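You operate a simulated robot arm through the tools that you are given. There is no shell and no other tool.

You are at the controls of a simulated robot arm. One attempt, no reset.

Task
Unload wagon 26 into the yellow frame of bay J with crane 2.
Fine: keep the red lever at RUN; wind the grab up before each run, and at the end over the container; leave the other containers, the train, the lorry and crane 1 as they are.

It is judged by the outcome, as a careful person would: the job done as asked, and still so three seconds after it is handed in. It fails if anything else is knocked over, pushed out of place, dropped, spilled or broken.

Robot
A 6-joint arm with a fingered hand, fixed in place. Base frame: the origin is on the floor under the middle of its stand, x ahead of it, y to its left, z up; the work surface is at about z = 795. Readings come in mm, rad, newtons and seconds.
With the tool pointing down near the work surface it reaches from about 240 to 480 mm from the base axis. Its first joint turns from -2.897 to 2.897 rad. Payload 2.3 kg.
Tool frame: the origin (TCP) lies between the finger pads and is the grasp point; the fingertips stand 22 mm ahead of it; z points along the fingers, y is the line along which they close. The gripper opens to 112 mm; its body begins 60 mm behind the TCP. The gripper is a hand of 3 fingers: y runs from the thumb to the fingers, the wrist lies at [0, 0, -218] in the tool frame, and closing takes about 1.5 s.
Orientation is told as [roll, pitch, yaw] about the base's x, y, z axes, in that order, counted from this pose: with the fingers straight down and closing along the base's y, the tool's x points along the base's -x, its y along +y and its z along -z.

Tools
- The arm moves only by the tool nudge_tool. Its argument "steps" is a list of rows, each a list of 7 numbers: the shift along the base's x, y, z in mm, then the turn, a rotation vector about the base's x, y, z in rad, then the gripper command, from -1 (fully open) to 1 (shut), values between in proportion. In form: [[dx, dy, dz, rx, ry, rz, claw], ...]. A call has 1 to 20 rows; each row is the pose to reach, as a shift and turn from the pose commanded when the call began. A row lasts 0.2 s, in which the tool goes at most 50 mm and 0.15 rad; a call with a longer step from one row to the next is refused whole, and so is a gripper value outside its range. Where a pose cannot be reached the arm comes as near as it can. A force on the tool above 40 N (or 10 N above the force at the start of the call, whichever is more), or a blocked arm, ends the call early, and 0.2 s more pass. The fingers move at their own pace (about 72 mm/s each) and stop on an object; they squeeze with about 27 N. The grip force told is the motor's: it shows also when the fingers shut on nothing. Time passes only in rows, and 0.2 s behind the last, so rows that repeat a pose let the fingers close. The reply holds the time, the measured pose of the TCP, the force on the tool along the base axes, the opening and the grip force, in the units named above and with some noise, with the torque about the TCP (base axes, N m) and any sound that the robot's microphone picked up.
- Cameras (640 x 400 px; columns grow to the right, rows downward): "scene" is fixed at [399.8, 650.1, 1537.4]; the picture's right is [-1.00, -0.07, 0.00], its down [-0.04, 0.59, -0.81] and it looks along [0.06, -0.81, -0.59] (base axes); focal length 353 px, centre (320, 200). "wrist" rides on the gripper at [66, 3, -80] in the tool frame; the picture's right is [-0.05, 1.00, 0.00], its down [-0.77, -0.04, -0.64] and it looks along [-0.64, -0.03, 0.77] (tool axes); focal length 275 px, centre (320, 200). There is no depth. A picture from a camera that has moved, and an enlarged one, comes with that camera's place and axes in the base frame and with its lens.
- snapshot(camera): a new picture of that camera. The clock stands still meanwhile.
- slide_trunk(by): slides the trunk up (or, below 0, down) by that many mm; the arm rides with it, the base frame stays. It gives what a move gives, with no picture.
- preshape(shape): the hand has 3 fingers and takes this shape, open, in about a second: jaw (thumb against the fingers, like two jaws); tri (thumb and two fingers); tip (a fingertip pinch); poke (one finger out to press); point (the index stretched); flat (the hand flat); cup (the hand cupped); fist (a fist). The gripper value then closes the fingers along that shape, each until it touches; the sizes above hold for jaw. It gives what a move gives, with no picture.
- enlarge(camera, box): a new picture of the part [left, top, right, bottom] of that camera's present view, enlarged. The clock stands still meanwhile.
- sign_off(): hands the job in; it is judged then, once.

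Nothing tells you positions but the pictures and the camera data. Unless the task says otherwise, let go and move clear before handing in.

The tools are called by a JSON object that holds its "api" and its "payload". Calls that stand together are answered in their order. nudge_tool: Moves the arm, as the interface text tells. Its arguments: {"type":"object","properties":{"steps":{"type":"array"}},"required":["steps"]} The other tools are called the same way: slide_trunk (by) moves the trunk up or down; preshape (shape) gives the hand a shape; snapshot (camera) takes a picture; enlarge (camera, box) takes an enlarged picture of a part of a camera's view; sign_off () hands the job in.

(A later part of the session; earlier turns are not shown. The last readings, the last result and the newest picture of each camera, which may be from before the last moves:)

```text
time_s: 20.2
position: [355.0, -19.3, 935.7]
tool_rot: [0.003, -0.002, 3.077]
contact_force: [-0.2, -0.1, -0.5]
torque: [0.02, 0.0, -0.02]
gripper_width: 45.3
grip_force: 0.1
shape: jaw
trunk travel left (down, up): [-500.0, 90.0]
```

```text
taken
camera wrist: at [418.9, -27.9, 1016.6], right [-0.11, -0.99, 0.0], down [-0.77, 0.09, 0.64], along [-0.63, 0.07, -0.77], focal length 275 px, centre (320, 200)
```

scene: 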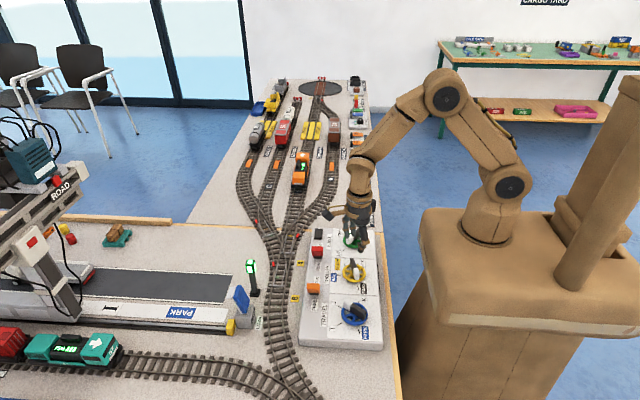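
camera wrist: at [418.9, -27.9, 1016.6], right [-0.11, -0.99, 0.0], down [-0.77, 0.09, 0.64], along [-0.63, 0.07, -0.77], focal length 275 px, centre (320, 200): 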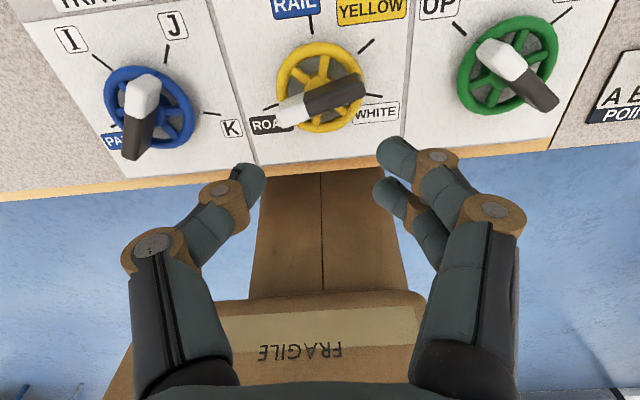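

{"api": "enlarge", "payload": {"camera": "wrist", "box": [260, 0, 400, 140]}}

{"api": "enlarge", "payload": {"camera": "wrist", "box": [430, 0, 590, 140]}}

```text
2.86 times, centred on (330, 70) of wrist
camera zoom: at [418.9, -27.9, 1016.6], right [-0.11, -0.99, 0.0], down [-0.77, 0.09, 0.64], along [-0.63, 0.07, -0.77], focal length 786 px, centre (291, 571)
```

zoom: 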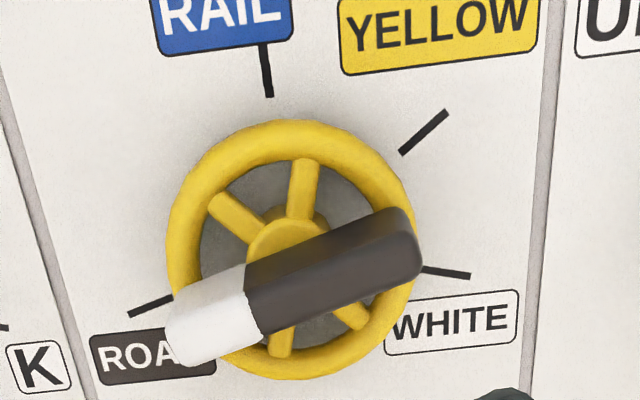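

```text
2.86 times, centred on (510, 70) of wrist
camera zoom: at [418.9, -27.9, 1016.6], right [-0.11, -0.99, 0.0], down [-0.77, 0.09, 0.64], along [-0.63, 0.07, -0.77], focal length 786 px, centre (-223, 571)
```

zoom: 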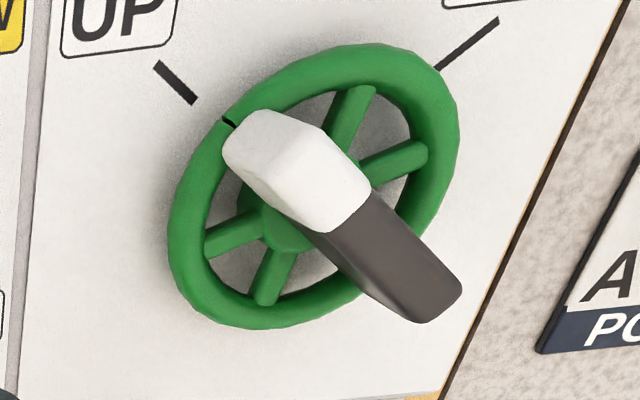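

The full range from about +1.25 to -3.2 rad is reachable. By comparing both views, the hubs are at (350, -150), (350, -20) and (350, 110), with knob tops near z≈838 and rims near z≈820. I turn back to -75° over the trolley hub and come down to just above the knob.

{"api": "nudge_tool", "payload": {"steps": [[-1, 0, 0, 0, 0, 0.15, 0.2], [-2, 0, 0, 0, 0, 0.3, 0.2], [-3, 0, 0, 0, 0, 0.45, 0.2], [-4, 0, 0, 0, 0, 0.6, 0.2], [-5, 0, 0, 0, 0, 0.75, 0.2], [-5, 0, 0, 0, 0, 0.9, 0.2], [-5, 0, 0, 0, 0, 1.05, 0.2], [-5, 0, 0, 0, 0, 1.2, 0.2], [-5, 0, 0, 0, 0, 1.35, 0.2], [-5, 0, 0, 0, 0, 1.5, 0.2], [-5, 0, 0, 0, 0, 1.65, 0.2], [-5, 0, 0, 0, 0, 1.8, 0.2], [-5, 0, -10, 0, 0, 1.9, 0.2], [-5, -1, -30, 0, 0, 1.9, 0.2], [-5, -1, -50, 0, 0, 1.9, 0.2], [-5, -1, -60, 0, 0, 1.9, 0.2], [-5, -1, -60, 0, 0, 1.9, 0.2]]}}

{"api": "snapshot", "payload": {"camera": "wrist"}}

{"api": "enlarge", "payload": {"camera": "scene", "box": [300, 200, 410, 310]}}

```text
time_s: 23.8
position: [350.8, -20.6, 874.1]
tool_rot: [0.001, 0.0, -1.305]
contact_force: [-0.7, -0.5, -0.3]
torque: [0.01, 0.03, 0.0]
gripper_width: 45.1
grip_force: 0.1
shape: jaw
trunk travel left (down, up): [-500.0, 90.0]
```

```text
taken
camera wrist: at [334.6, 43.1, 956.3], right [0.98, 0.22, 0.0], down [0.17, -0.75, 0.64], along [0.14, -0.62, -0.77], focal length 275 px, centre (320, 200)
```

wrist: 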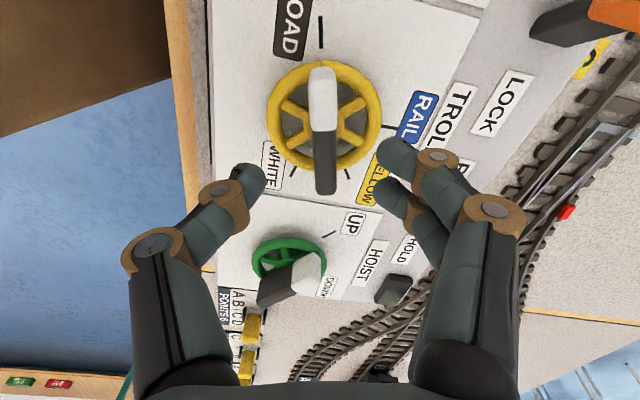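

```text
3.64 times, centred on (355, 255) of scene
camera zoom: at [399.8, 650.1, 1537.4], right [-1.0, -0.07, 0.0], down [-0.04, 0.59, -0.81], along [0.06, -0.81, -0.59], focal length 1282 px, centre (193, 0)
```

zoom: 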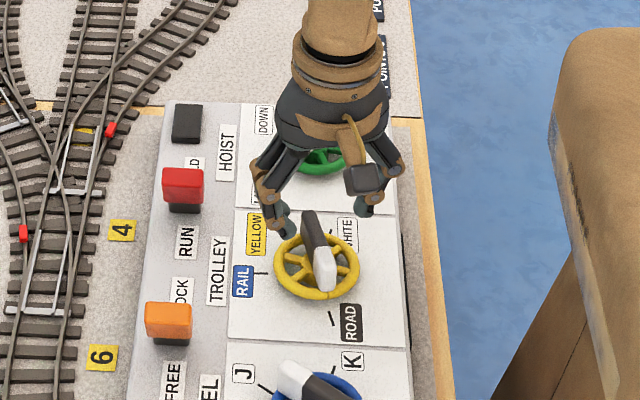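

{"api": "enlarge", "payload": {"camera": "wrist", "box": [240, 10, 410, 220]}}

```text
1.90 times, centred on (325, 115) of wrist
camera zoom: at [334.6, 43.1, 956.3], right [0.98, 0.22, 0.0], down [0.17, -0.75, 0.64], along [0.14, -0.62, -0.77], focal length 524 px, centre (310, 362)
```

zoom: 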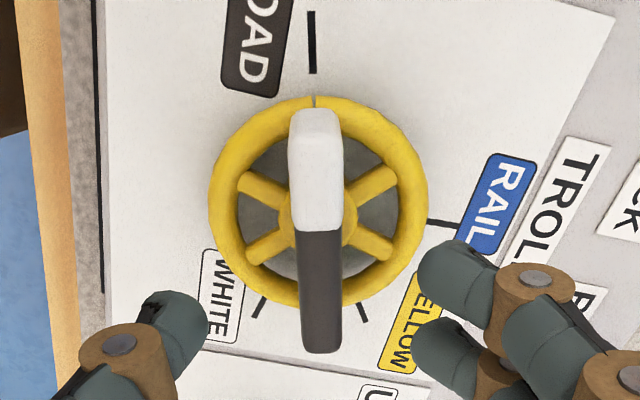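

The knob lines up under the hand, centred near (350.5, -19.5) with its top near z≈833. I go down so the fingertips straddle the bar just above the rim, still open.

{"api": "nudge_tool", "payload": {"steps": [[0, 1, -8, 0, 0, 0, 0.2], [0, 1, -16, 0, 0, 0, 0.2], [0, 1, -22, 0, 0, 0, 0.2], [0, 1, -26, 0, 0, 0, 0.2], [0, 1, -30, 0, 0, 0, 0.2], [0, 1, -30, 0, 0, 0, 0.2]]}}

{"api": "snapshot", "payload": {"camera": "wrist"}}

{"api": "enlarge", "payload": {"camera": "scene", "box": [310, 220, 400, 310]}}

```text
time_s: 25.2
position: [350.9, -20.4, 844.0]
tool_rot: [0.0, -0.002, -1.306]
contact_force: [0.1, -0.1, -0.5]
torque: [-0.01, 0.01, -0.01]
gripper_width: 45.1
grip_force: 0.0
shape: jaw
trunk travel left (down, up): [-500.0, 90.0]
```

```text
taken
camera wrist: at [334.8, 43.9, 925.7], right [0.98, 0.22, 0.0], down [0.17, -0.75, 0.64], along [0.14, -0.62, -0.77], focal length 275 px, centre (320, 200)
```

wrist: 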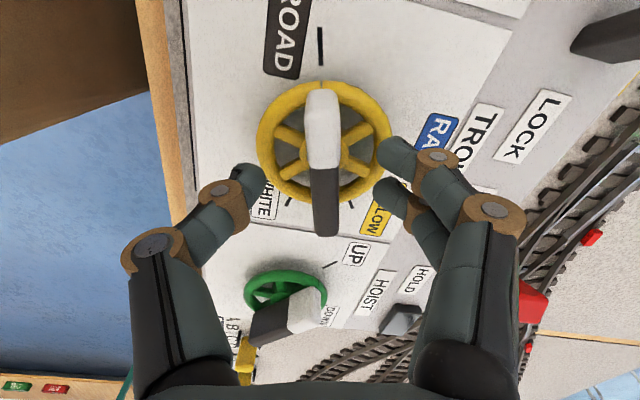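

```text
4.44 times, centred on (355, 265) of scene
camera zoom: at [399.8, 650.1, 1537.4], right [-1.0, -0.07, 0.0], down [-0.04, 0.59, -0.81], along [0.06, -0.81, -0.59], focal length 1567 px, centre (164, -89)
```

zoom: 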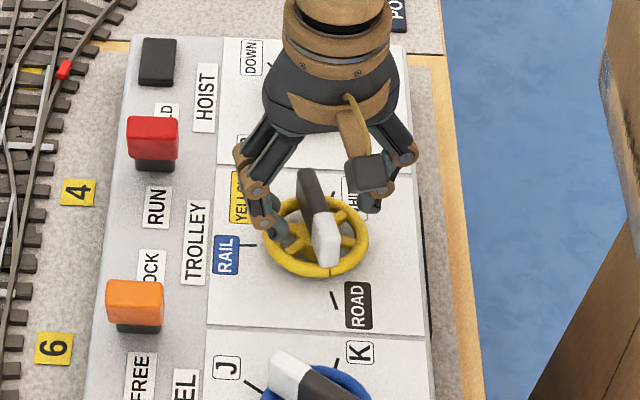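

The fingertips straddle the middle of the bar. I close on it.

{"api": "nudge_tool", "payload": {"steps": [[0, 0, -2, 0, 0, 0, 0.4], [0, 0, -2, 0, 0, 0, 0.6], [0, 0, -2, 0, 0, 0, 0.8], [0, 0, -2, 0, 0, 0, 1], [0, 0, -2, 0, 0, 0, 1], [0, 0, -2, 0, 0, 0, 1]]}}

{"api": "snapshot", "payload": {"camera": "wrist"}}

```text
time_s: 26.6
position: [351.1, -20.0, 842.1]
tool_rot: [0.002, 0.001, -1.305]
contact_force: [0.5, 1.2, -3.0]
torque: [0.01, -0.05, -0.03]
gripper_width: 6.9
grip_force: 27.2
shape: jaw
trunk travel left (down, up): [-500.0, 90.0]
```

```text
taken
camera wrist: at [334.8, 43.8, 923.3], right [0.98, 0.22, 0.0], down [0.17, -0.75, 0.64], along [0.14, -0.62, -0.77], focal length 275 px, centre (320, 200)
```

wrist: 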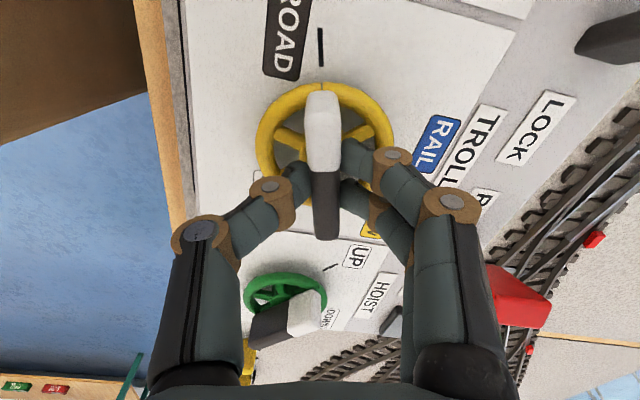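

The bar is gripped firmly. I turn it slowly away from ROAD and watch how the wheel and crane respond.

{"api": "nudge_tool", "payload": {"steps": [[0, 0, 0, 0, 0, -0.05, 1], [0, 0, 0, 0, 0, -0.1, 1], [0, 0, 0, 0, 0, -0.15, 1], [0, 0, 0, 0, 0, -0.2, 1], [0, 0, 0, 0, 0, -0.25, 1], [0, 0, 0, 0, 0, -0.3, 1]]}}

{"api": "snapshot", "payload": {"camera": "wrist"}}

{"api": "snapshot", "payload": {"camera": "scene"}}

```text
time_s: 28.0
position: [351.3, -20.0, 842.7]
tool_rot: [0.001, 0.001, -1.608]
contact_force: [2.4, 5.7, -8.4]
torque: [0.06, -0.07, 0.06]
gripper_width: 7.0
grip_force: 27.5
shape: jaw
trunk travel left (down, up): [-500.0, 90.0]
```

```text
taken
camera wrist: at [354.7, 45.6, 923.5], right [1.0, -0.08, 0.0], down [-0.06, -0.77, 0.64], along [-0.05, -0.63, -0.77], focal length 275 px, centre (320, 200)
```

wrist: 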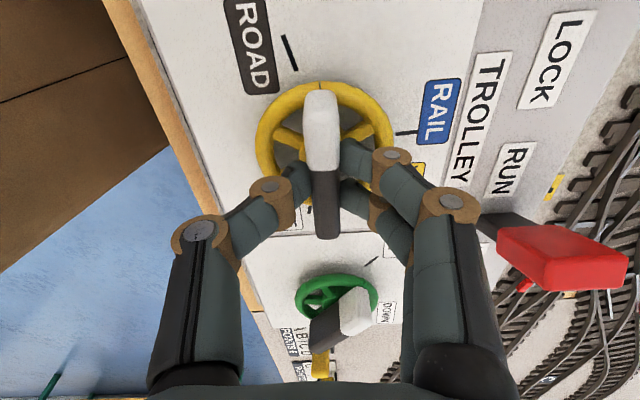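

```text
taken
```

scene: 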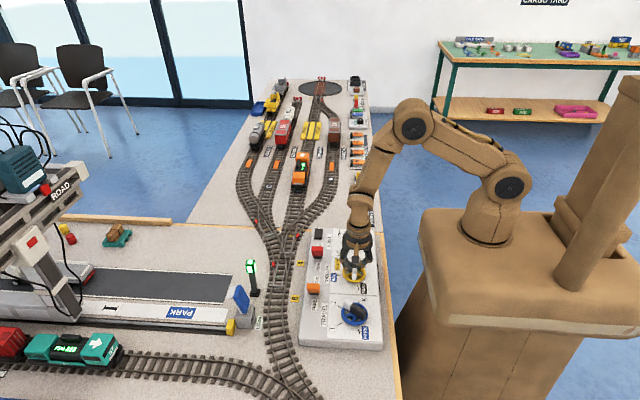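

The wheel follows and the trolley has left ROAD. I carry on turning slowly towards RAIL.

{"api": "nudge_tool", "payload": {"steps": [[0, 0, 0, 0, 0, -0.07, 1], [0, 0, 0, 0, 0, -0.14, 1], [0, 0, 0, 0, 0, -0.21, 1], [0, 0, 0, 0, 0, -0.28, 1], [0, 0, 0, 0, 0, -0.35, 1], [0, 0, 0, 0, 0, -0.42, 1], [0, 0, 0, 0, 0, -0.49, 1], [0, 0, 0, 0, 0, -0.56, 1], [0, 0, 0, 0, 0, -0.63, 1], [0, 0, 0, 0, 0, -0.7, 1], [0, 0, 0, 0, 0, -0.77, 1], [0, 0, 0, 0, 0, -0.84, 1], [0, 0, 0, 0, 0, -0.91, 1], [0, 0, 0, 0, 0, -0.98, 1], [0, 0, 0, 0, 0, -1.05, 1], [0, 0, 0, 0, 0, -1.12, 1], [0, 0, 0, 0, 0, -1.19, 1], [0, 0, 0, 0, 0, -1.26, 1], [0, 0, 0, 0, 0, -1.33, 1], [0, 0, 0, 0, 0, -1.4, 1]]}}

{"api": "snapshot", "payload": {"camera": "wrist"}}

{"api": "snapshot", "payload": {"camera": "scene"}}

```text
time_s: 32.2
position: [352.0, -20.3, 842.3]
tool_rot: [0.002, -0.002, -3.005]
contact_force: [12.6, 9.3, -3.0]
torque: [0.16, -0.2, 0.06]
gripper_width: 6.7
grip_force: 27.2
shape: jaw
trunk travel left (down, up): [-500.0, 90.0]
```

```text
taken
camera wrist: at [416.9, -13.9, 923.4], right [0.09, -1.0, 0.0], down [-0.77, -0.07, 0.64], along [-0.63, -0.06, -0.77], focal length 275 px, centre (320, 200)
```

wrist: 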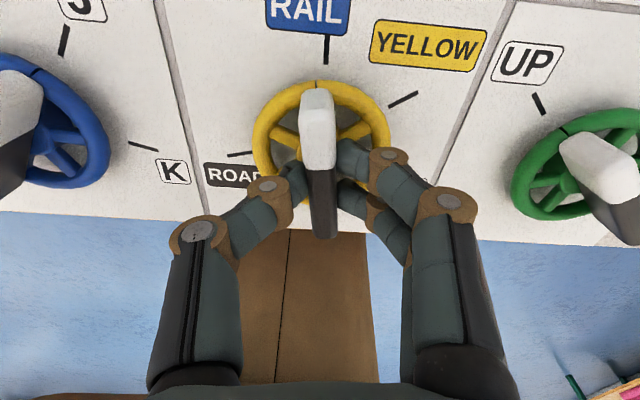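

```text
taken
```

scene: 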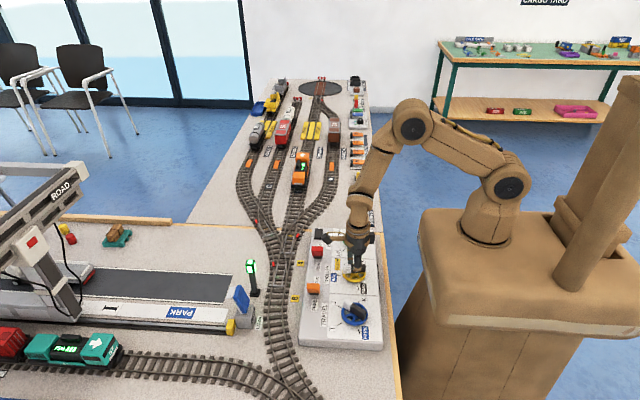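

Nearly at RAIL. I ease the hand about 1 mm towards the wheel's true centre and turn the last bit until the rim mark meets the RAIL tick.

{"api": "nudge_tool", "payload": {"steps": [[0.5, 0.5, 0, 0, 0, -0.04, 1], [1, 1, 0, 0, 0, -0.08, 1], [1, 1, 0, 0, 0, -0.12, 1], [1, 1, 0, 0, 0, -0.135, 1], [1, 1, 0, 0, 0, -0.135, 1], [1, 1, 0, 0, 0, -0.135, 1]]}}

{"api": "enlarge", "payload": {"camera": "wrist", "box": [230, 0, 430, 160]}}

{"api": "snapshot", "payload": {"camera": "scene"}}

```text
time_s: 33.6
position: [352.8, -19.6, 842.8]
tool_rot: [0.001, -0.003, -3.141]
contact_force: [9.5, 2.5, -0.5]
torque: [0.06, -0.13, 0.07]
gripper_width: 6.4
grip_force: 27.5
shape: jaw
trunk travel left (down, up): [-500.0, 90.0]
```

```text
2.50 times, centred on (330, 80) of wrist
camera zoom: at [417.4, -22.6, 923.1], right [-0.05, -1.0, 0.0], down [-0.77, 0.04, 0.64], along [-0.64, 0.03, -0.77], focal length 688 px, centre (295, 500)
```

zoom: 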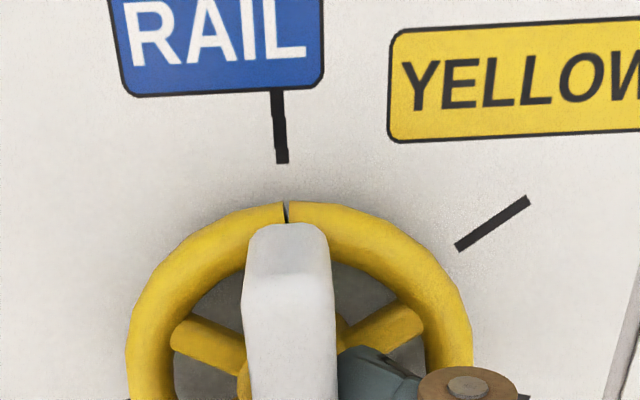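

```text
taken
```

scene: 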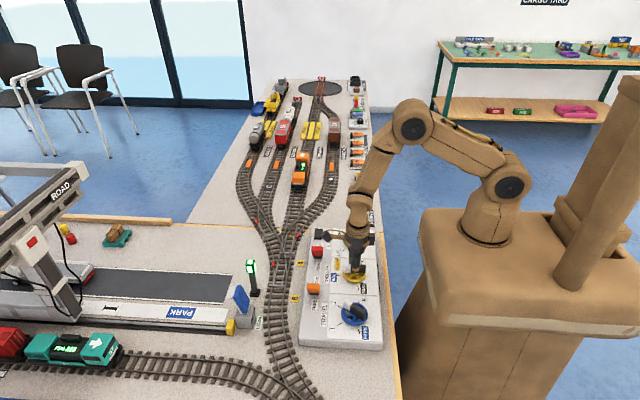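

The rim mark lines up with the RAIL tick. I release, lift straight up and swing the camera round to check where the trolley stands on the crane.

{"api": "nudge_tool", "payload": {"steps": [[0, 0, 0, 0, 0, 0, 0.8], [0, 0, 0, 0, 0, 0, 0.5], [0, 0, 0, 0, 0, 0, 0.2], [0, 0, 0, 0, 0, 0, 0.2], [0, 0, 10, 0, 0, 0, 0.2], [0, 0, 30, 0, 0, 0, 0.2], [0, 0, 60, 0, 0, 0, 0.2], [0, 0, 90, 0, 0, 0.14, 0.2], [0, 0, 120, 0, 0, 0.28, 0.2], [0, 0, 150, 0, 0, 0.42, 0.2], [0, 0, 180, 0, 0, 0.56, 0.2], [0, 0, 200, 0, 0, 0.7, 0.2], [0, 0, 220, 0, 0, 0.84, 0.2], [0, 0, 240, 0, 0, 0.98, 0.2], [0, 0, 260, 0, 0, 1.12, 0.2], [0, 0, 280, 0, 0, 1.26, 0.2], [0, 0, 300, 0, 0, 1.4, 0.2], [0, 0, 300, 0, 0, 1.54, 0.2]]}}

{"api": "nudge_tool", "payload": {"steps": [[0, 15, 0, 0, 0, 0.15, 0.2], [0, 30, 0, 0, 0, 0.3, 0.0], [0, 45, 0, 0, 0, 0.45, -0.5], [0, 60, 0, 0, 0, 0.6, -1], [0, 75, 0, 0, 0, 0.75, -1], [0, 90, 0, 0, 0, 0.9, -1], [0, 105, 0, 0, 0, 1.05, -1], [0, 120, 0, 0, 0, 1.2, -1], [0, 135, 0, 0, 0, 1.35, -1], [0, 150, 0, 0, 0, 1.5, -1], [0, 160, 0, 0, 0, 1.6, -1], [0, 160, 0, 0, 0, 1.6, -1]]}}

{"api": "enlarge", "payload": {"camera": "scene", "box": [290, 210, 400, 360]}}

```text
time_s: 37.4
position: [350.4, -19.3, 1144.7]
tool_rot: [0.001, 0.0, -1.598]
contact_force: [0.0, -0.2, -0.7]
torque: [0.02, 0.01, 0.02]
gripper_width: 44.2
grip_force: 0.2
shape: jaw
trunk travel left (down, up): [-500.0, 90.0]
```

```text
time_s: 40.0
position: [351.7, 141.5, 1142.8]
tool_rot: [0.001, 0.0, 0.001]
contact_force: [-0.2, -0.2, -0.3]
torque: [-0.03, 0.03, -0.01]
gripper_width: 111.9
grip_force: 0.0
shape: jaw
trunk travel left (down, up): [-500.0, 90.0]
```

```text
2.67 times, centred on (345, 285) of scene
camera zoom: at [399.8, 650.1, 1537.4], right [-1.0, -0.07, 0.0], down [-0.04, 0.59, -0.81], along [0.06, -0.81, -0.59], focal length 940 px, centre (253, -27)
```

zoom: 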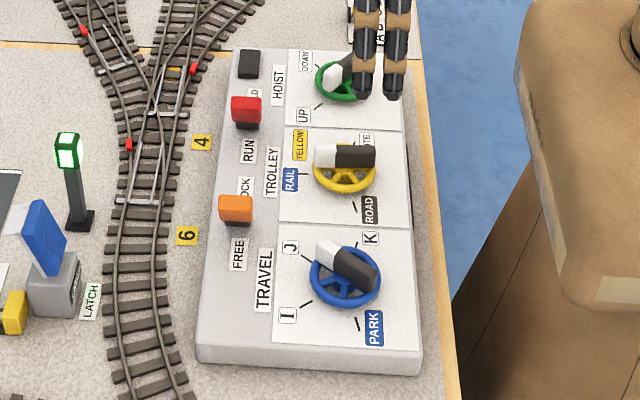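

The trolley wheel stays at RAIL, all else on the panel unchanged. I tilt up to view the crane.

{"api": "nudge_tool", "payload": {"steps": [[15, 8, 20, 0, -0.11, 0, -1], [30, 16, 40, 0, -0.22, 0, -1], [45, 24, 60, 0, -0.33, 0, -1], [60, 32, 80, 0, -0.44, 0, -1], [70, 40, 95, 0, -0.55, 0, -1], [70, 40, 100, 0, -0.55, 0, -1]]}}

{"api": "snapshot", "payload": {"camera": "wrist"}}

{"api": "enlarge", "payload": {"camera": "wrist", "box": [190, 60, 450, 280]}}

```text
time_s: 41.4
position: [421.7, 180.1, 1243.9]
tool_rot: [0.0, -0.551, -0.001]
contact_force: [-0.2, 0.5, -0.6]
torque: [0.02, 0.02, -0.01]
gripper_width: 112.0
grip_force: 0.0
shape: jaw
trunk travel left (down, up): [-500.0, 90.0]
```

```text
taken
camera wrist: at [321.2, 182.6, 1278.1], right [0.04, 1.0, 0.03], down [0.32, -0.04, 0.95], along [0.95, -0.03, -0.33], focal length 275 px, centre (320, 200)
```

wrist: 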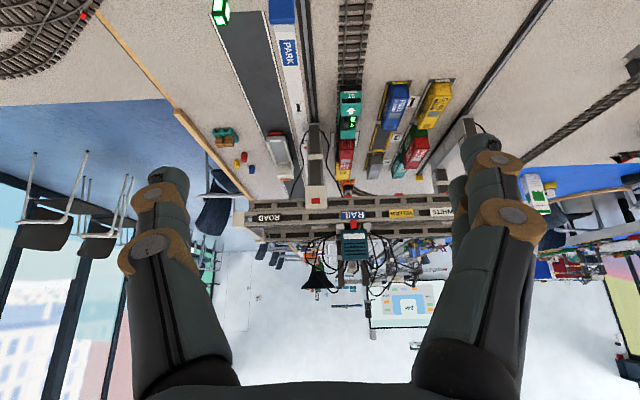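

```text
1.82 times, centred on (320, 170) of wrist
camera zoom: at [321.2, 182.6, 1278.1], right [0.04, 1.0, 0.03], down [0.32, -0.04, 0.95], along [0.95, -0.03, -0.33], focal length 500 px, centre (320, 254)
```

zoom: 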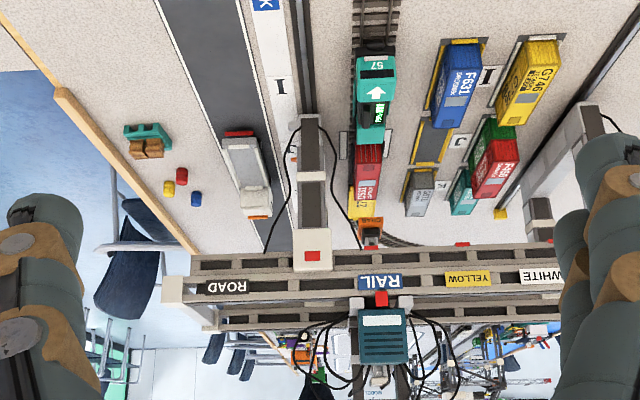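

{"api": "enlarge", "payload": {"camera": "wrist", "box": [315, 100, 415, 260]}}

{"api": "enlarge", "payload": {"camera": "wrist", "box": [320, 160, 370, 220]}}

```text
2.50 times, centred on (365, 180) of wrist
camera zoom: at [321.2, 182.6, 1278.1], right [0.04, 1.0, 0.03], down [0.32, -0.04, 0.95], along [0.95, -0.03, -0.33], focal length 688 px, centre (208, 250)
```

zoom: 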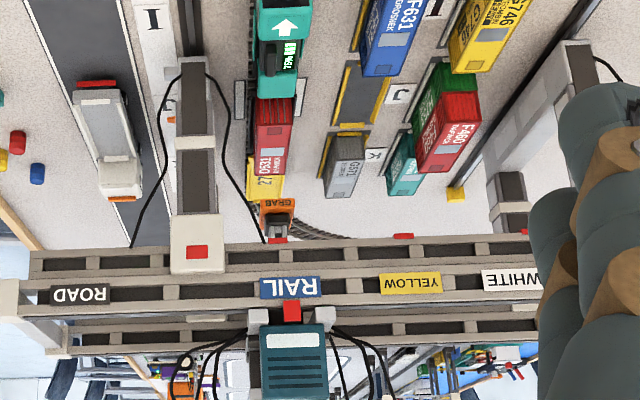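

```text
6.67 times, centred on (345, 190) of wrist
camera zoom: at [321.2, 182.6, 1278.1], right [0.04, 1.0, 0.03], down [0.32, -0.04, 0.95], along [0.95, -0.03, -0.33], focal length 1835 px, centre (153, 267)
```

zoom: 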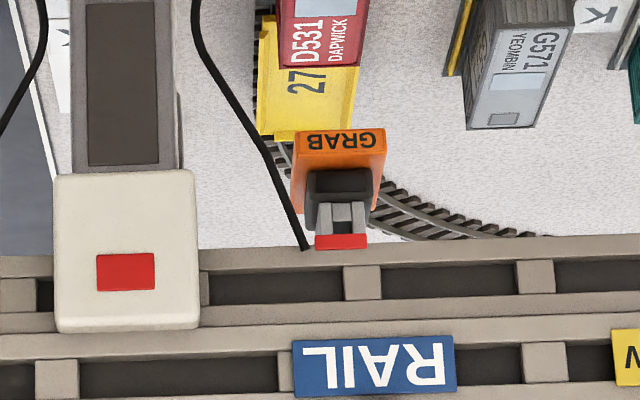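

The trolley's red pointer now stands right at RAIL and the grab hangs raised above the track at bay J. Next is the hoist: I bring the hand back level and over the hoist hub.

{"api": "nudge_tool", "payload": {"steps": [[-6, -20, -10, 0, 0.11, 0, -0.5], [-12, -45, -20, 0, 0.22, 0, 0.2], [-18, -70, -30, 0, 0.33, 0, 0.2], [-24, -95, -40, 0, 0.44, 0, 0.2], [-32, -120, -55, 0, 0.551, 0, 0.2], [-40, -145, -75, 0, 0.551, 0, 0.2], [-48, -170, -95, 0, 0.551, 0, 0.2], [-56, -195, -115, 0, 0.551, 0, 0.2], [-62, -220, -140, 0, 0.551, 0, 0.2], [-68, -245, -165, 0, 0.551, 0, 0.2], [-72, -270, -190, 0, 0.551, 0, 0.2], [-72, -295, -215, 0, 0.551, 0, 0.2], [-72, -320, -240, 0, 0.551, 0, 0.2], [-72, -330, -265, 0, 0.551, 0, 0.2], [-72, -330, -280, 0, 0.551, 0, 0.2], [-72, -330, -280, 0, 0.551, 0, 0.2]]}}

{"api": "nudge_tool", "payload": {"steps": [[0, 0, 0, 0, 0, 0.14, 0.2], [0, 0, -5, 0, 0, 0.28, 0.2], [0, 0, -10, 0, 0, 0.42, 0.2], [0, 0, -15, 0, 0, 0.56, 0.2], [0, 0, -20, 0, 0, 0.7, 0.2], [0, 0, -25, 0, 0, 0.78, 0.2], [0, 0, -30, 0, 0, 0.855, 0.2], [0, 0, -30, 0, 0, 0.855, 0.2]]}}

{"api": "snapshot", "payload": {"camera": "wrist"}}

```text
time_s: 44.8
position: [348.7, -148.0, 963.8]
tool_rot: [0.002, 0.002, 0.0]
contact_force: [-0.4, 0.6, 0.6]
torque: [0.02, 0.01, 0.0]
gripper_width: 45.2
grip_force: 0.0
shape: jaw
trunk travel left (down, up): [-500.0, 90.0]
```

```text
time_s: 46.6
position: [349.9, -134.2, 926.3]
tool_rot: [-0.007, 0.014, 0.848]
contact_force: [0.0, 0.5, -1.6]
torque: [0.01, -0.01, 0.01]
gripper_width: 45.1
grip_force: 0.1
shape: jaw
out of reach, approached as far as the arm can: row 7, 8
trunk travel left (down, up): [-500.0, 90.0]
```

```text
taken
camera wrist: at [302.3, -181.5, 1009.2], right [-0.72, 0.69, -0.01], down [0.54, 0.56, 0.63], along [0.44, 0.45, -0.78], focal length 275 px, centre (320, 200)
```

wrist: 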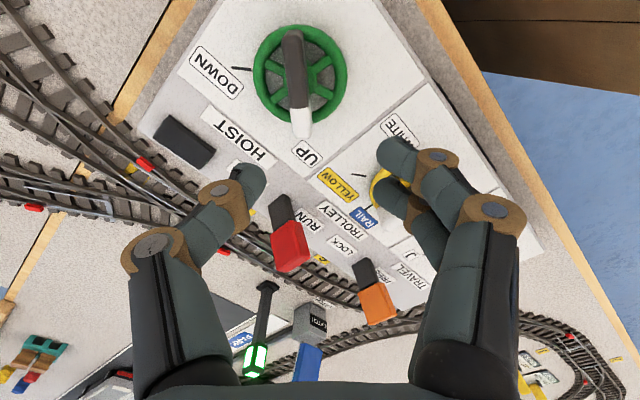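

The hand reaches about +0.78 rad here, about 5° short of the UP direction, which is fine for gripping the bar since it will turn towards DOWN. I align at +0.76 over the hub.

{"api": "nudge_tool", "payload": {"steps": [[0, -5, 0, 0.005, -0.001, -0.03, 0.2], [0, -10, 0, 0.01, -0.003, -0.06, 0.2], [0, -15, 0, 0.015, -0.004, -0.09, 0.2], [0, -15, -15, 0.015, -0.004, -0.09, 0.2], [0, -15, -30, 0.015, -0.004, -0.09, 0.2], [0, -15, -45, 0.015, -0.004, -0.09, 0.2], [0, -15, -50, 0.015, -0.004, -0.09, 0.2], [0, -15, -50, 0.015, -0.004, -0.09, 0.2]]}}

{"api": "snapshot", "payload": {"camera": "wrist"}}

```text
time_s: 48.4
position: [351.2, -147.1, 874.8]
tool_rot: [0.008, -0.012, 0.765]
contact_force: [-0.1, -0.1, 0.3]
torque: [-0.01, 0.0, 0.01]
gripper_width: 45.1
grip_force: 0.1
shape: jaw
trunk travel left (down, up): [-500.0, 90.0]
```

```text
taken
camera wrist: at [298.3, -193.0, 956.4], right [-0.66, 0.75, 0.01], down [0.58, 0.5, 0.65], along [0.48, 0.43, -0.76], focal length 275 px, centre (320, 200)
```

wrist: 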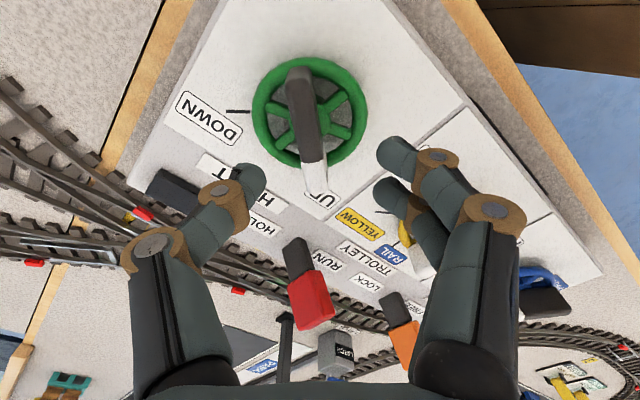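

{"api": "enlarge", "payload": {"camera": "wrist", "box": [230, 40, 390, 220]}}

```text
2.22 times, centred on (310, 130) of wrist
camera zoom: at [298.3, -193.0, 956.4], right [-0.66, 0.75, 0.01], down [0.58, 0.5, 0.65], along [0.48, 0.43, -0.76], focal length 612 px, centre (342, 356)
```

zoom: 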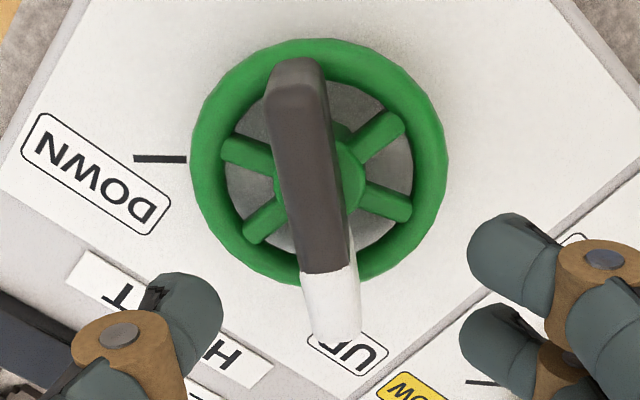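

{"api": "nudge_tool", "payload": {"steps": [[0, -4.5, -5, 0, 0, 0, 0.2], [0, -4.5, -14, 0, 0, 0, 0.2], [0, -4.5, -22, 0, 0, 0, 0.2], [0, -4.5, -28, 0, 0, 0, 0.2], [0, -4.5, -31, 0, 0, 0, 0.2], [0, -4.5, -31, 0, 0, 0, 0.2]]}}

{"api": "snapshot", "payload": {"camera": "wrist"}}

{"api": "enlarge", "payload": {"camera": "scene", "box": [300, 190, 400, 290]}}

```text
time_s: 49.8
position: [350.1, -154.4, 846.8]
tool_rot: [0.007, -0.013, 0.764]
contact_force: [0.0, 0.1, 0.2]
torque: [0.01, 0.0, -0.02]
gripper_width: 45.2
grip_force: 0.1
shape: jaw
trunk travel left (down, up): [-500.0, 90.0]
```

```text
taken
camera wrist: at [298.4, -199.2, 926.2], right [-0.66, 0.75, 0.01], down [0.58, 0.5, 0.65], along [0.48, 0.43, -0.76], focal length 275 px, centre (320, 200)
```

wrist: 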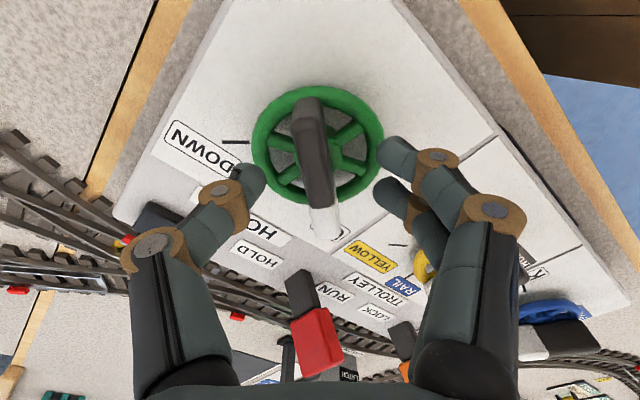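

```text
4.00 times, centred on (350, 240) of scene
camera zoom: at [399.8, 650.1, 1537.4], right [-1.0, -0.07, 0.0], down [-0.04, 0.59, -0.81], along [0.06, -0.81, -0.59], focal length 1410 px, centre (200, 40)
```

zoom: 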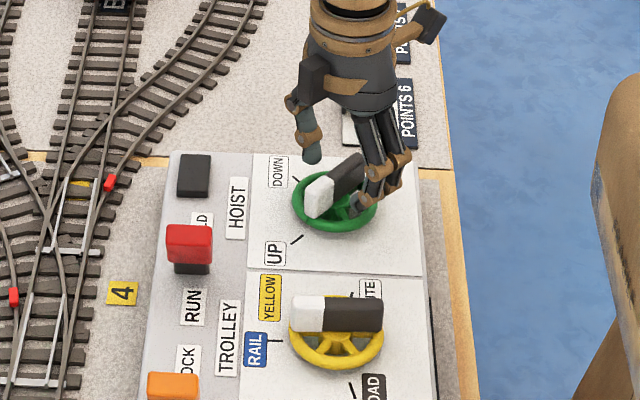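

The fingers straddle the green wheel's bar well. I lower a touch and close.

{"api": "nudge_tool", "payload": {"steps": [[0, 1, -3, 0, 0, 0, 0.3], [0, 1, -4, 0, 0, 0, 0.5], [0, 1, -4, 0, 0, 0, 0.7], [0, 1, -4, 0, 0, 0, 0.9], [0, 1, -4, 0, 0, 0, 1], [0, 1, -4, 0, 0, 0, 1], [0, 1, -4, 0, 0, 0, 1]]}}

{"api": "snapshot", "payload": {"camera": "wrist"}}

```text
time_s: 51.4
position: [351.0, -152.1, 843.0]
tool_rot: [0.007, -0.011, 0.766]
contact_force: [-0.4, -0.3, -3.2]
torque: [-0.04, 0.05, 0.01]
gripper_width: 7.2
grip_force: 27.6
shape: jaw
trunk travel left (down, up): [-500.0, 90.0]
```

```text
taken
camera wrist: at [299.1, -198.4, 922.5], right [-0.66, 0.75, 0.01], down [0.58, 0.5, 0.64], along [0.48, 0.43, -0.76], focal length 275 px, centre (320, 200)
```

wrist: 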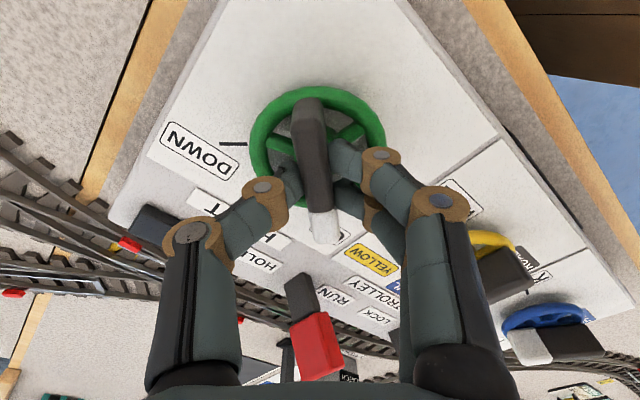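

The bar is gripped. I turn the hoist slowly towards DOWN, watching the forces and listening for sounds.

{"api": "nudge_tool", "payload": {"steps": [[0, 0, 0, 0, 0, -0.06, 1], [0, 0, 0, 0, 0, -0.12, 1], [0, 0, 0, 0, 0, -0.18, 1], [0, 0, 0, 0, 0, -0.24, 1], [0, 0, 0, 0, 0, -0.3, 1], [0, 0, 0, 0, 0, -0.36, 1], [0, 0, 0, 0, 0, -0.42, 1], [0, 0, 0, 0, 0, -0.48, 1], [0, 0, 0, 0, 0, -0.54, 1], [0, 0, 0, 0, 0, -0.6, 1], [0, 0, 0, 0, 0, -0.66, 1], [0, 0, 0, 0, 0, -0.72, 1], [0, 0, 0, 0, 0, -0.78, 1], [0, 0, 0, 0, 0, -0.84, 1]]}}

{"api": "snapshot", "payload": {"camera": "wrist"}}

{"api": "snapshot", "payload": {"camera": "scene"}}

```text
time_s: 54.4
position: [349.9, -152.3, 842.5]
tool_rot: [0.007, -0.011, -0.075]
contact_force: [4.1, 5.6, -1.7]
torque: [0.11, -0.02, 0.04]
gripper_width: 6.7
grip_force: 27.0
shape: jaw
trunk travel left (down, up): [-500.0, 90.0]
```

```text
taken
camera wrist: at [282.1, -144.6, 922.4], right [0.12, 0.99, 0.01], down [0.76, -0.1, 0.64], along [0.64, -0.07, -0.76], focal length 275 px, centre (320, 200)
```

wrist: 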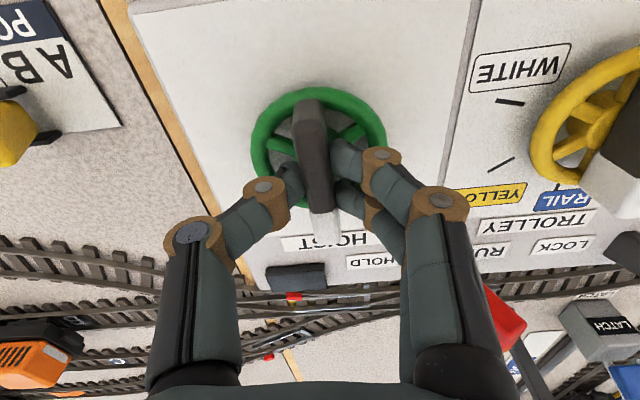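

```text
taken
```

scene: 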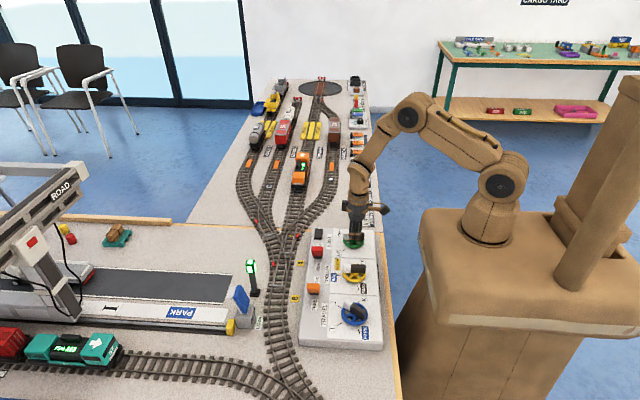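

{"api": "nudge_tool", "payload": {"steps": [[0.5, 0.5, 0, 0, 0, -0.05, 1], [0.5, 0.5, 0, 0, 0, -0.1, 1], [0.5, 0.5, 0, 0, 0, -0.15, 1], [0.5, 0.5, 0, 0, 0, -0.2, 1], [0.5, 0.5, 0, 0, 0, -0.25, 1], [0.5, 0.5, 0, 0, 0, -0.3, 1], [0.5, 0.5, 0, 0, 0, -0.35, 1], [0.5, 0.5, 0, 0, 0, -0.4, 1], [0.5, 0.5, 0, 0, 0, -0.45, 1], [0.5, 0.5, 0, 0, 0, -0.5, 1]]}}

{"api": "snapshot", "payload": {"camera": "wrist"}}

{"api": "snapshot", "payload": {"camera": "scene"}}

```text
time_s: 56.6
position: [351.6, -150.6, 842.6]
tool_rot: [0.008, -0.011, -0.577]
contact_force: [1.9, 10.1, -5.0]
torque: [0.2, -0.05, 0.05]
gripper_width: 6.6
grip_force: 27.0
shape: jaw
trunk travel left (down, up): [-500.0, 90.0]
```

```text
taken
camera wrist: at [294.5, -113.2, 922.7], right [0.58, 0.81, 0.01], down [0.62, -0.45, 0.64], along [0.53, -0.37, -0.76], focal length 275 px, centre (320, 200)
```

wrist: 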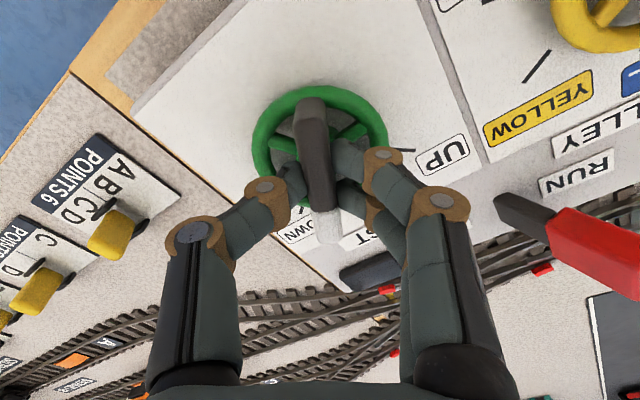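

```text
taken
```

scene: 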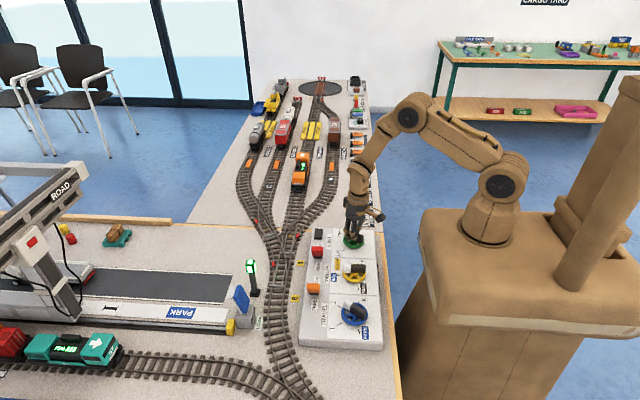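

The hoist is about three quarters of the way down. Before winding further I release and look at how far the grab has come.

{"api": "nudge_tool", "payload": {"steps": [[0, 0, 0, 0, 0, 0, 0.8], [0, 0, 0, 0, 0, 0, 0.5], [0, 0, 0, 0, 0, 0, 0.2], [0, 0, 0, 0, 0, 0, 0.2], [0, 0, 10, 0, 0, 0, 0.2], [0, 0, 30, 0, 0, 0, 0.2], [0, 10, 60, 0, 0, 0.14, 0.2], [0, 30, 90, 0, 0, 0.28, 0], [0, 50, 120, 0, 0, 0.42, -0.5], [0, 80, 150, 0, 0, 0.56, -1], [0, 110, 180, 0, 0, 0.577, -1], [0, 140, 210, 0, 0, 0.577, -1], [0, 170, 240, 0, 0, 0.577, -1], [0, 200, 270, 0, 0, 0.577, -1], [0, 230, 300, 0, 0, 0.577, -1], [0, 260, 320, 0, 0, 0.577, -1], [0, 290, 320, 0, 0, 0.577, -1], [0, 290, 320, 0, 0, 0.577, -1]]}}

{"api": "nudge_tool", "payload": {"steps": [[15, 8, 15, 0, -0.11, 0, -1], [30, 16, 30, 0, -0.22, 0, -1], [45, 24, 45, 0, -0.33, 0, -1], [60, 32, 60, 0, -0.44, 0, -1], [70, 40, 75, 0, -0.55, 0, -1], [70, 40, 80, 0, -0.55, 0, -1]]}}

{"api": "enlarge", "payload": {"camera": "wrist", "box": [270, 60, 430, 260]}}

{"api": "enlarge", "payload": {"camera": "scene", "box": [290, 210, 400, 360]}}

```text
time_s: 60.4
position: [350.1, 138.2, 1162.1]
tool_rot: [0.009, -0.014, 0.001]
contact_force: [-0.6, -0.3, -0.3]
torque: [0.01, 0.04, -0.03]
gripper_width: 112.0
grip_force: 0.1
shape: jaw
trunk travel left (down, up): [-500.0, 90.0]
```

```text
time_s: 61.8
position: [419.9, 178.2, 1241.4]
tool_rot: [0.008, -0.564, 0.001]
contact_force: [0.5, 0.1, -0.8]
torque: [0.06, 0.0, -0.03]
gripper_width: 111.8
grip_force: 0.0
shape: jaw
trunk travel left (down, up): [-500.0, 90.0]
```

```text
2.00 times, centred on (350, 160) of wrist
camera zoom: at [320.1, 179.8, 1274.8], right [0.03, 1.0, 0.03], down [0.31, -0.04, 0.95], along [0.95, -0.02, -0.31], focal length 551 px, centre (260, 280)
```

zoom: 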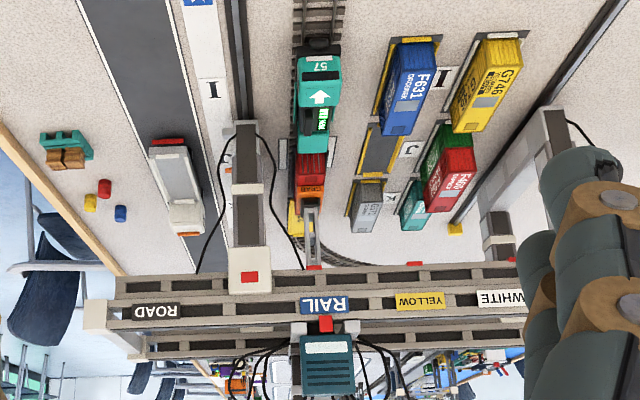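

```text
2.67 times, centred on (345, 285) of scene
camera zoom: at [399.8, 650.1, 1537.4], right [-1.0, -0.07, 0.0], down [-0.04, 0.59, -0.81], along [0.06, -0.81, -0.59], focal length 940 px, centre (253, -27)
```

zoom: 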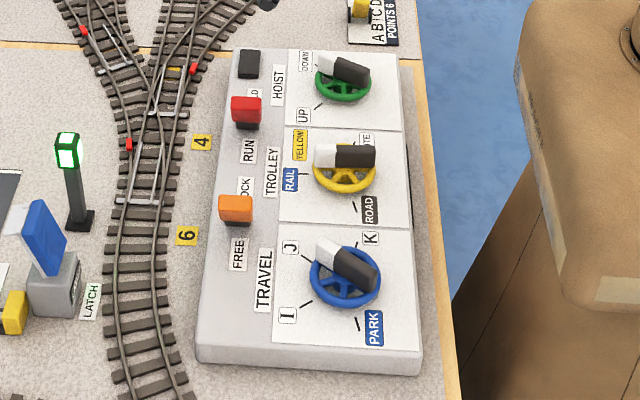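

{"api": "enlarge", "payload": {"camera": "wrist", "box": [325, 110, 375, 200]}}

{"api": "enlarge", "payload": {"camera": "scene", "box": [330, 215, 380, 255]}}

```text
4.44 times, centred on (350, 155) of wrist
camera zoom: at [320.1, 179.8, 1274.8], right [0.03, 1.0, 0.03], down [0.31, -0.04, 0.95], along [0.95, -0.02, -0.31], focal length 1224 px, centre (187, 400)
```

zoom: 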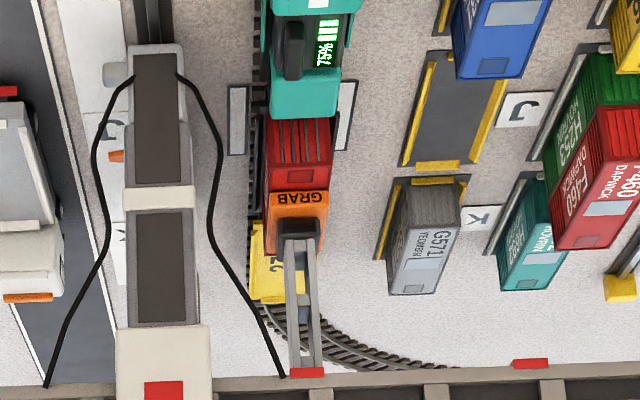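

```text
10.00 times, centred on (355, 235) of scene
camera zoom: at [399.8, 650.1, 1537.4], right [-1.0, -0.07, 0.0], down [-0.04, 0.59, -0.81], along [0.06, -0.81, -0.59], focal length 3526 px, centre (-30, -150)
```

zoom: 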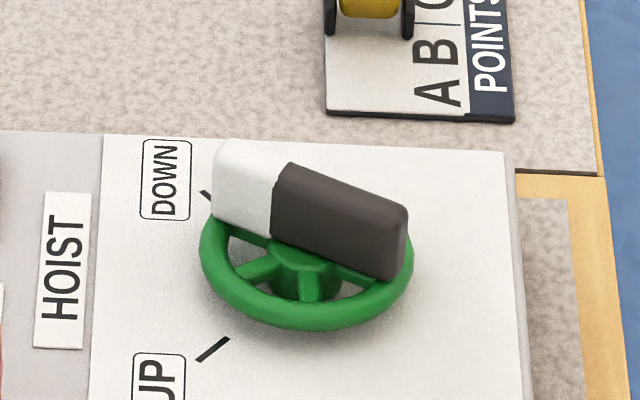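

The grab is on a telescopic mast and stands about 25 mm above the container's roof, well lined up over it; the hoist pointer is short of DOWN. I go back to the hoist wheel to finish lowering.

{"api": "nudge_tool", "payload": {"steps": [[-10, -20, -10, 0, 0.11, 0, -0.5], [-20, -45, -20, 0, 0.22, 0, 0.2], [-30, -70, -30, 0, 0.33, 0, 0.2], [-40, -95, -40, 0, 0.44, 0, 0.2], [-50, -120, -55, -0.008, 0.564, 0, 0.2], [-60, -145, -75, -0.008, 0.564, 0, 0.2], [-65, -170, -95, -0.008, 0.564, 0, 0.2], [-69, -195, -115, -0.008, 0.564, 0, 0.2], [-69, -220, -140, -0.008, 0.564, 0, 0.2], [-69, -245, -165, -0.008, 0.564, 0, 0.2], [-69, -270, -190, -0.008, 0.564, 0, 0.2], [-69, -295, -215, -0.008, 0.564, 0, 0.2], [-69, -320, -240, -0.008, 0.564, 0, 0.2], [-69, -329, -265, -0.008, 0.564, 0, 0.2], [-69, -329, -300, -0.008, 0.564, 0, 0.2], [-69, -329, -320, -0.008, 0.564, 0, 0.2], [-69, -329, -320, -0.008, 0.564, 0, 0.2]]}}

{"api": "nudge_tool", "payload": {"steps": [[0, 0, -10, 0, 0, -0.12, 0.2], [0, 0, -20, 0, 0, -0.24, 0.2], [0, 0, -30, 0, 0, -0.36, 0.2], [0, 0, -40, 0, 0, -0.48, 0.2], [0, 0, -45, 0, 0, -0.48, 0.2], [0, 0, -45, 0, 0, -0.48, 0.2]]}}

{"api": "snapshot", "payload": {"camera": "wrist"}}

```text
time_s: 65.4
position: [350.8, -150.5, 923.5]
tool_rot: [0.002, 0.002, 0.004]
contact_force: [0.1, -0.6, 0.4]
torque: [0.03, 0.01, 0.01]
gripper_width: 45.2
grip_force: 0.1
shape: jaw
trunk travel left (down, up): [-500.0, 90.0]
```

```text
time_s: 66.8
position: [350.5, -152.2, 876.8]
tool_rot: [0.001, 0.002, -0.476]
contact_force: [0.1, -0.2, -1.0]
torque: [-0.01, -0.01, 0.02]
gripper_width: 45.6
grip_force: 0.0
shape: jaw
trunk travel left (down, up): [-500.0, 90.0]
```

```text
taken
camera wrist: at [292.2, -119.3, 958.7], right [0.5, 0.87, 0.0], down [0.67, -0.39, 0.63], along [0.55, -0.32, -0.77], focal length 275 px, centre (320, 200)
```

wrist: 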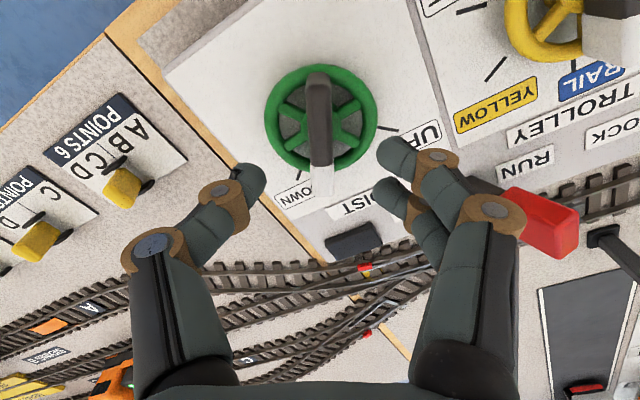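

The bar is aligned and centred. I descend, grip, and turn the rest of the way towards DOWN.

{"api": "nudge_tool", "payload": {"steps": [[0, 0, -8, 0, 0, 0, 0.2], [0, 0, -18, 0, 0, 0, 0.2], [0, 0, -26, 0, 0, 0, 0.2], [0, 0, -31, 0, 0, 0, 0.2], [0, 0, -34, 0, 0, 0, 0.2], [0, 0, -34, 0, 0, 0, 0.4], [0, 0, -34, 0, 0, 0, 0.7], [0, 0, -34, 0, 0, 0, 1], [0, 0, -34, 0, 0, 0, 1], [0, 0, -34, 0, 0, 0, 1], [0, 0, -34, 0, 0, 0, 1]]}}

{"api": "nudge_tool", "payload": {"steps": [[0, 0, 0, 0, 0, -0.04, 1], [0, 0, 0, 0, 0, -0.08, 1], [0, 0, 0, 0, 0, -0.12, 1], [0, 0, 0, 0, 0, -0.16, 1], [0, 0, 0, 0, 0, -0.2, 1], [0, 0, 0, 0, 0, -0.24, 1], [0, 0, 0, 0, 0, -0.28, 1], [0, 0, 0, 0, 0, -0.32, 1], [0, 0, 0, 0, 0, -0.32, 1]]}}

{"api": "snapshot", "payload": {"camera": "wrist"}}

```text
time_s: 69.2
position: [351.0, -153.3, 842.6]
tool_rot: [0.002, 0.003, -0.477]
contact_force: [0.0, 1.0, -4.5]
torque: [0.03, -0.02, -0.02]
gripper_width: 6.9
grip_force: 27.4
shape: jaw
trunk travel left (down, up): [-500.0, 90.0]
```

```text
time_s: 71.2
position: [350.9, -151.1, 842.5]
tool_rot: [-0.001, 0.002, -0.795]
contact_force: [0.2, 1.5, -8.4]
torque: [0.04, -0.02, 0.05]
gripper_width: 6.8
grip_force: 27.3
shape: jaw
trunk travel left (down, up): [-500.0, 90.0]
```

```text
taken
camera wrist: at [306.1, -102.8, 924.1], right [0.75, 0.67, 0.0], down [0.51, -0.58, 0.63], along [0.42, -0.47, -0.77], focal length 275 px, centre (320, 200)
```

wrist: 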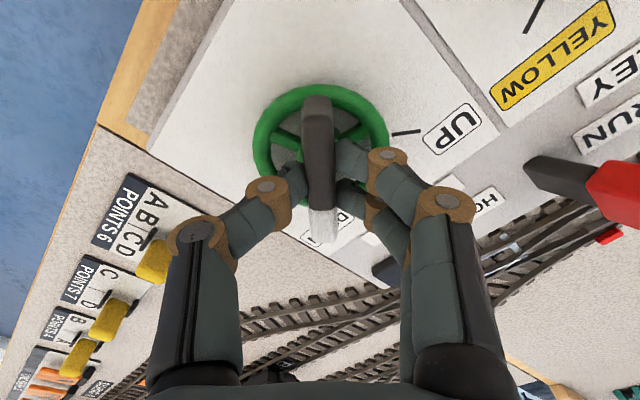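

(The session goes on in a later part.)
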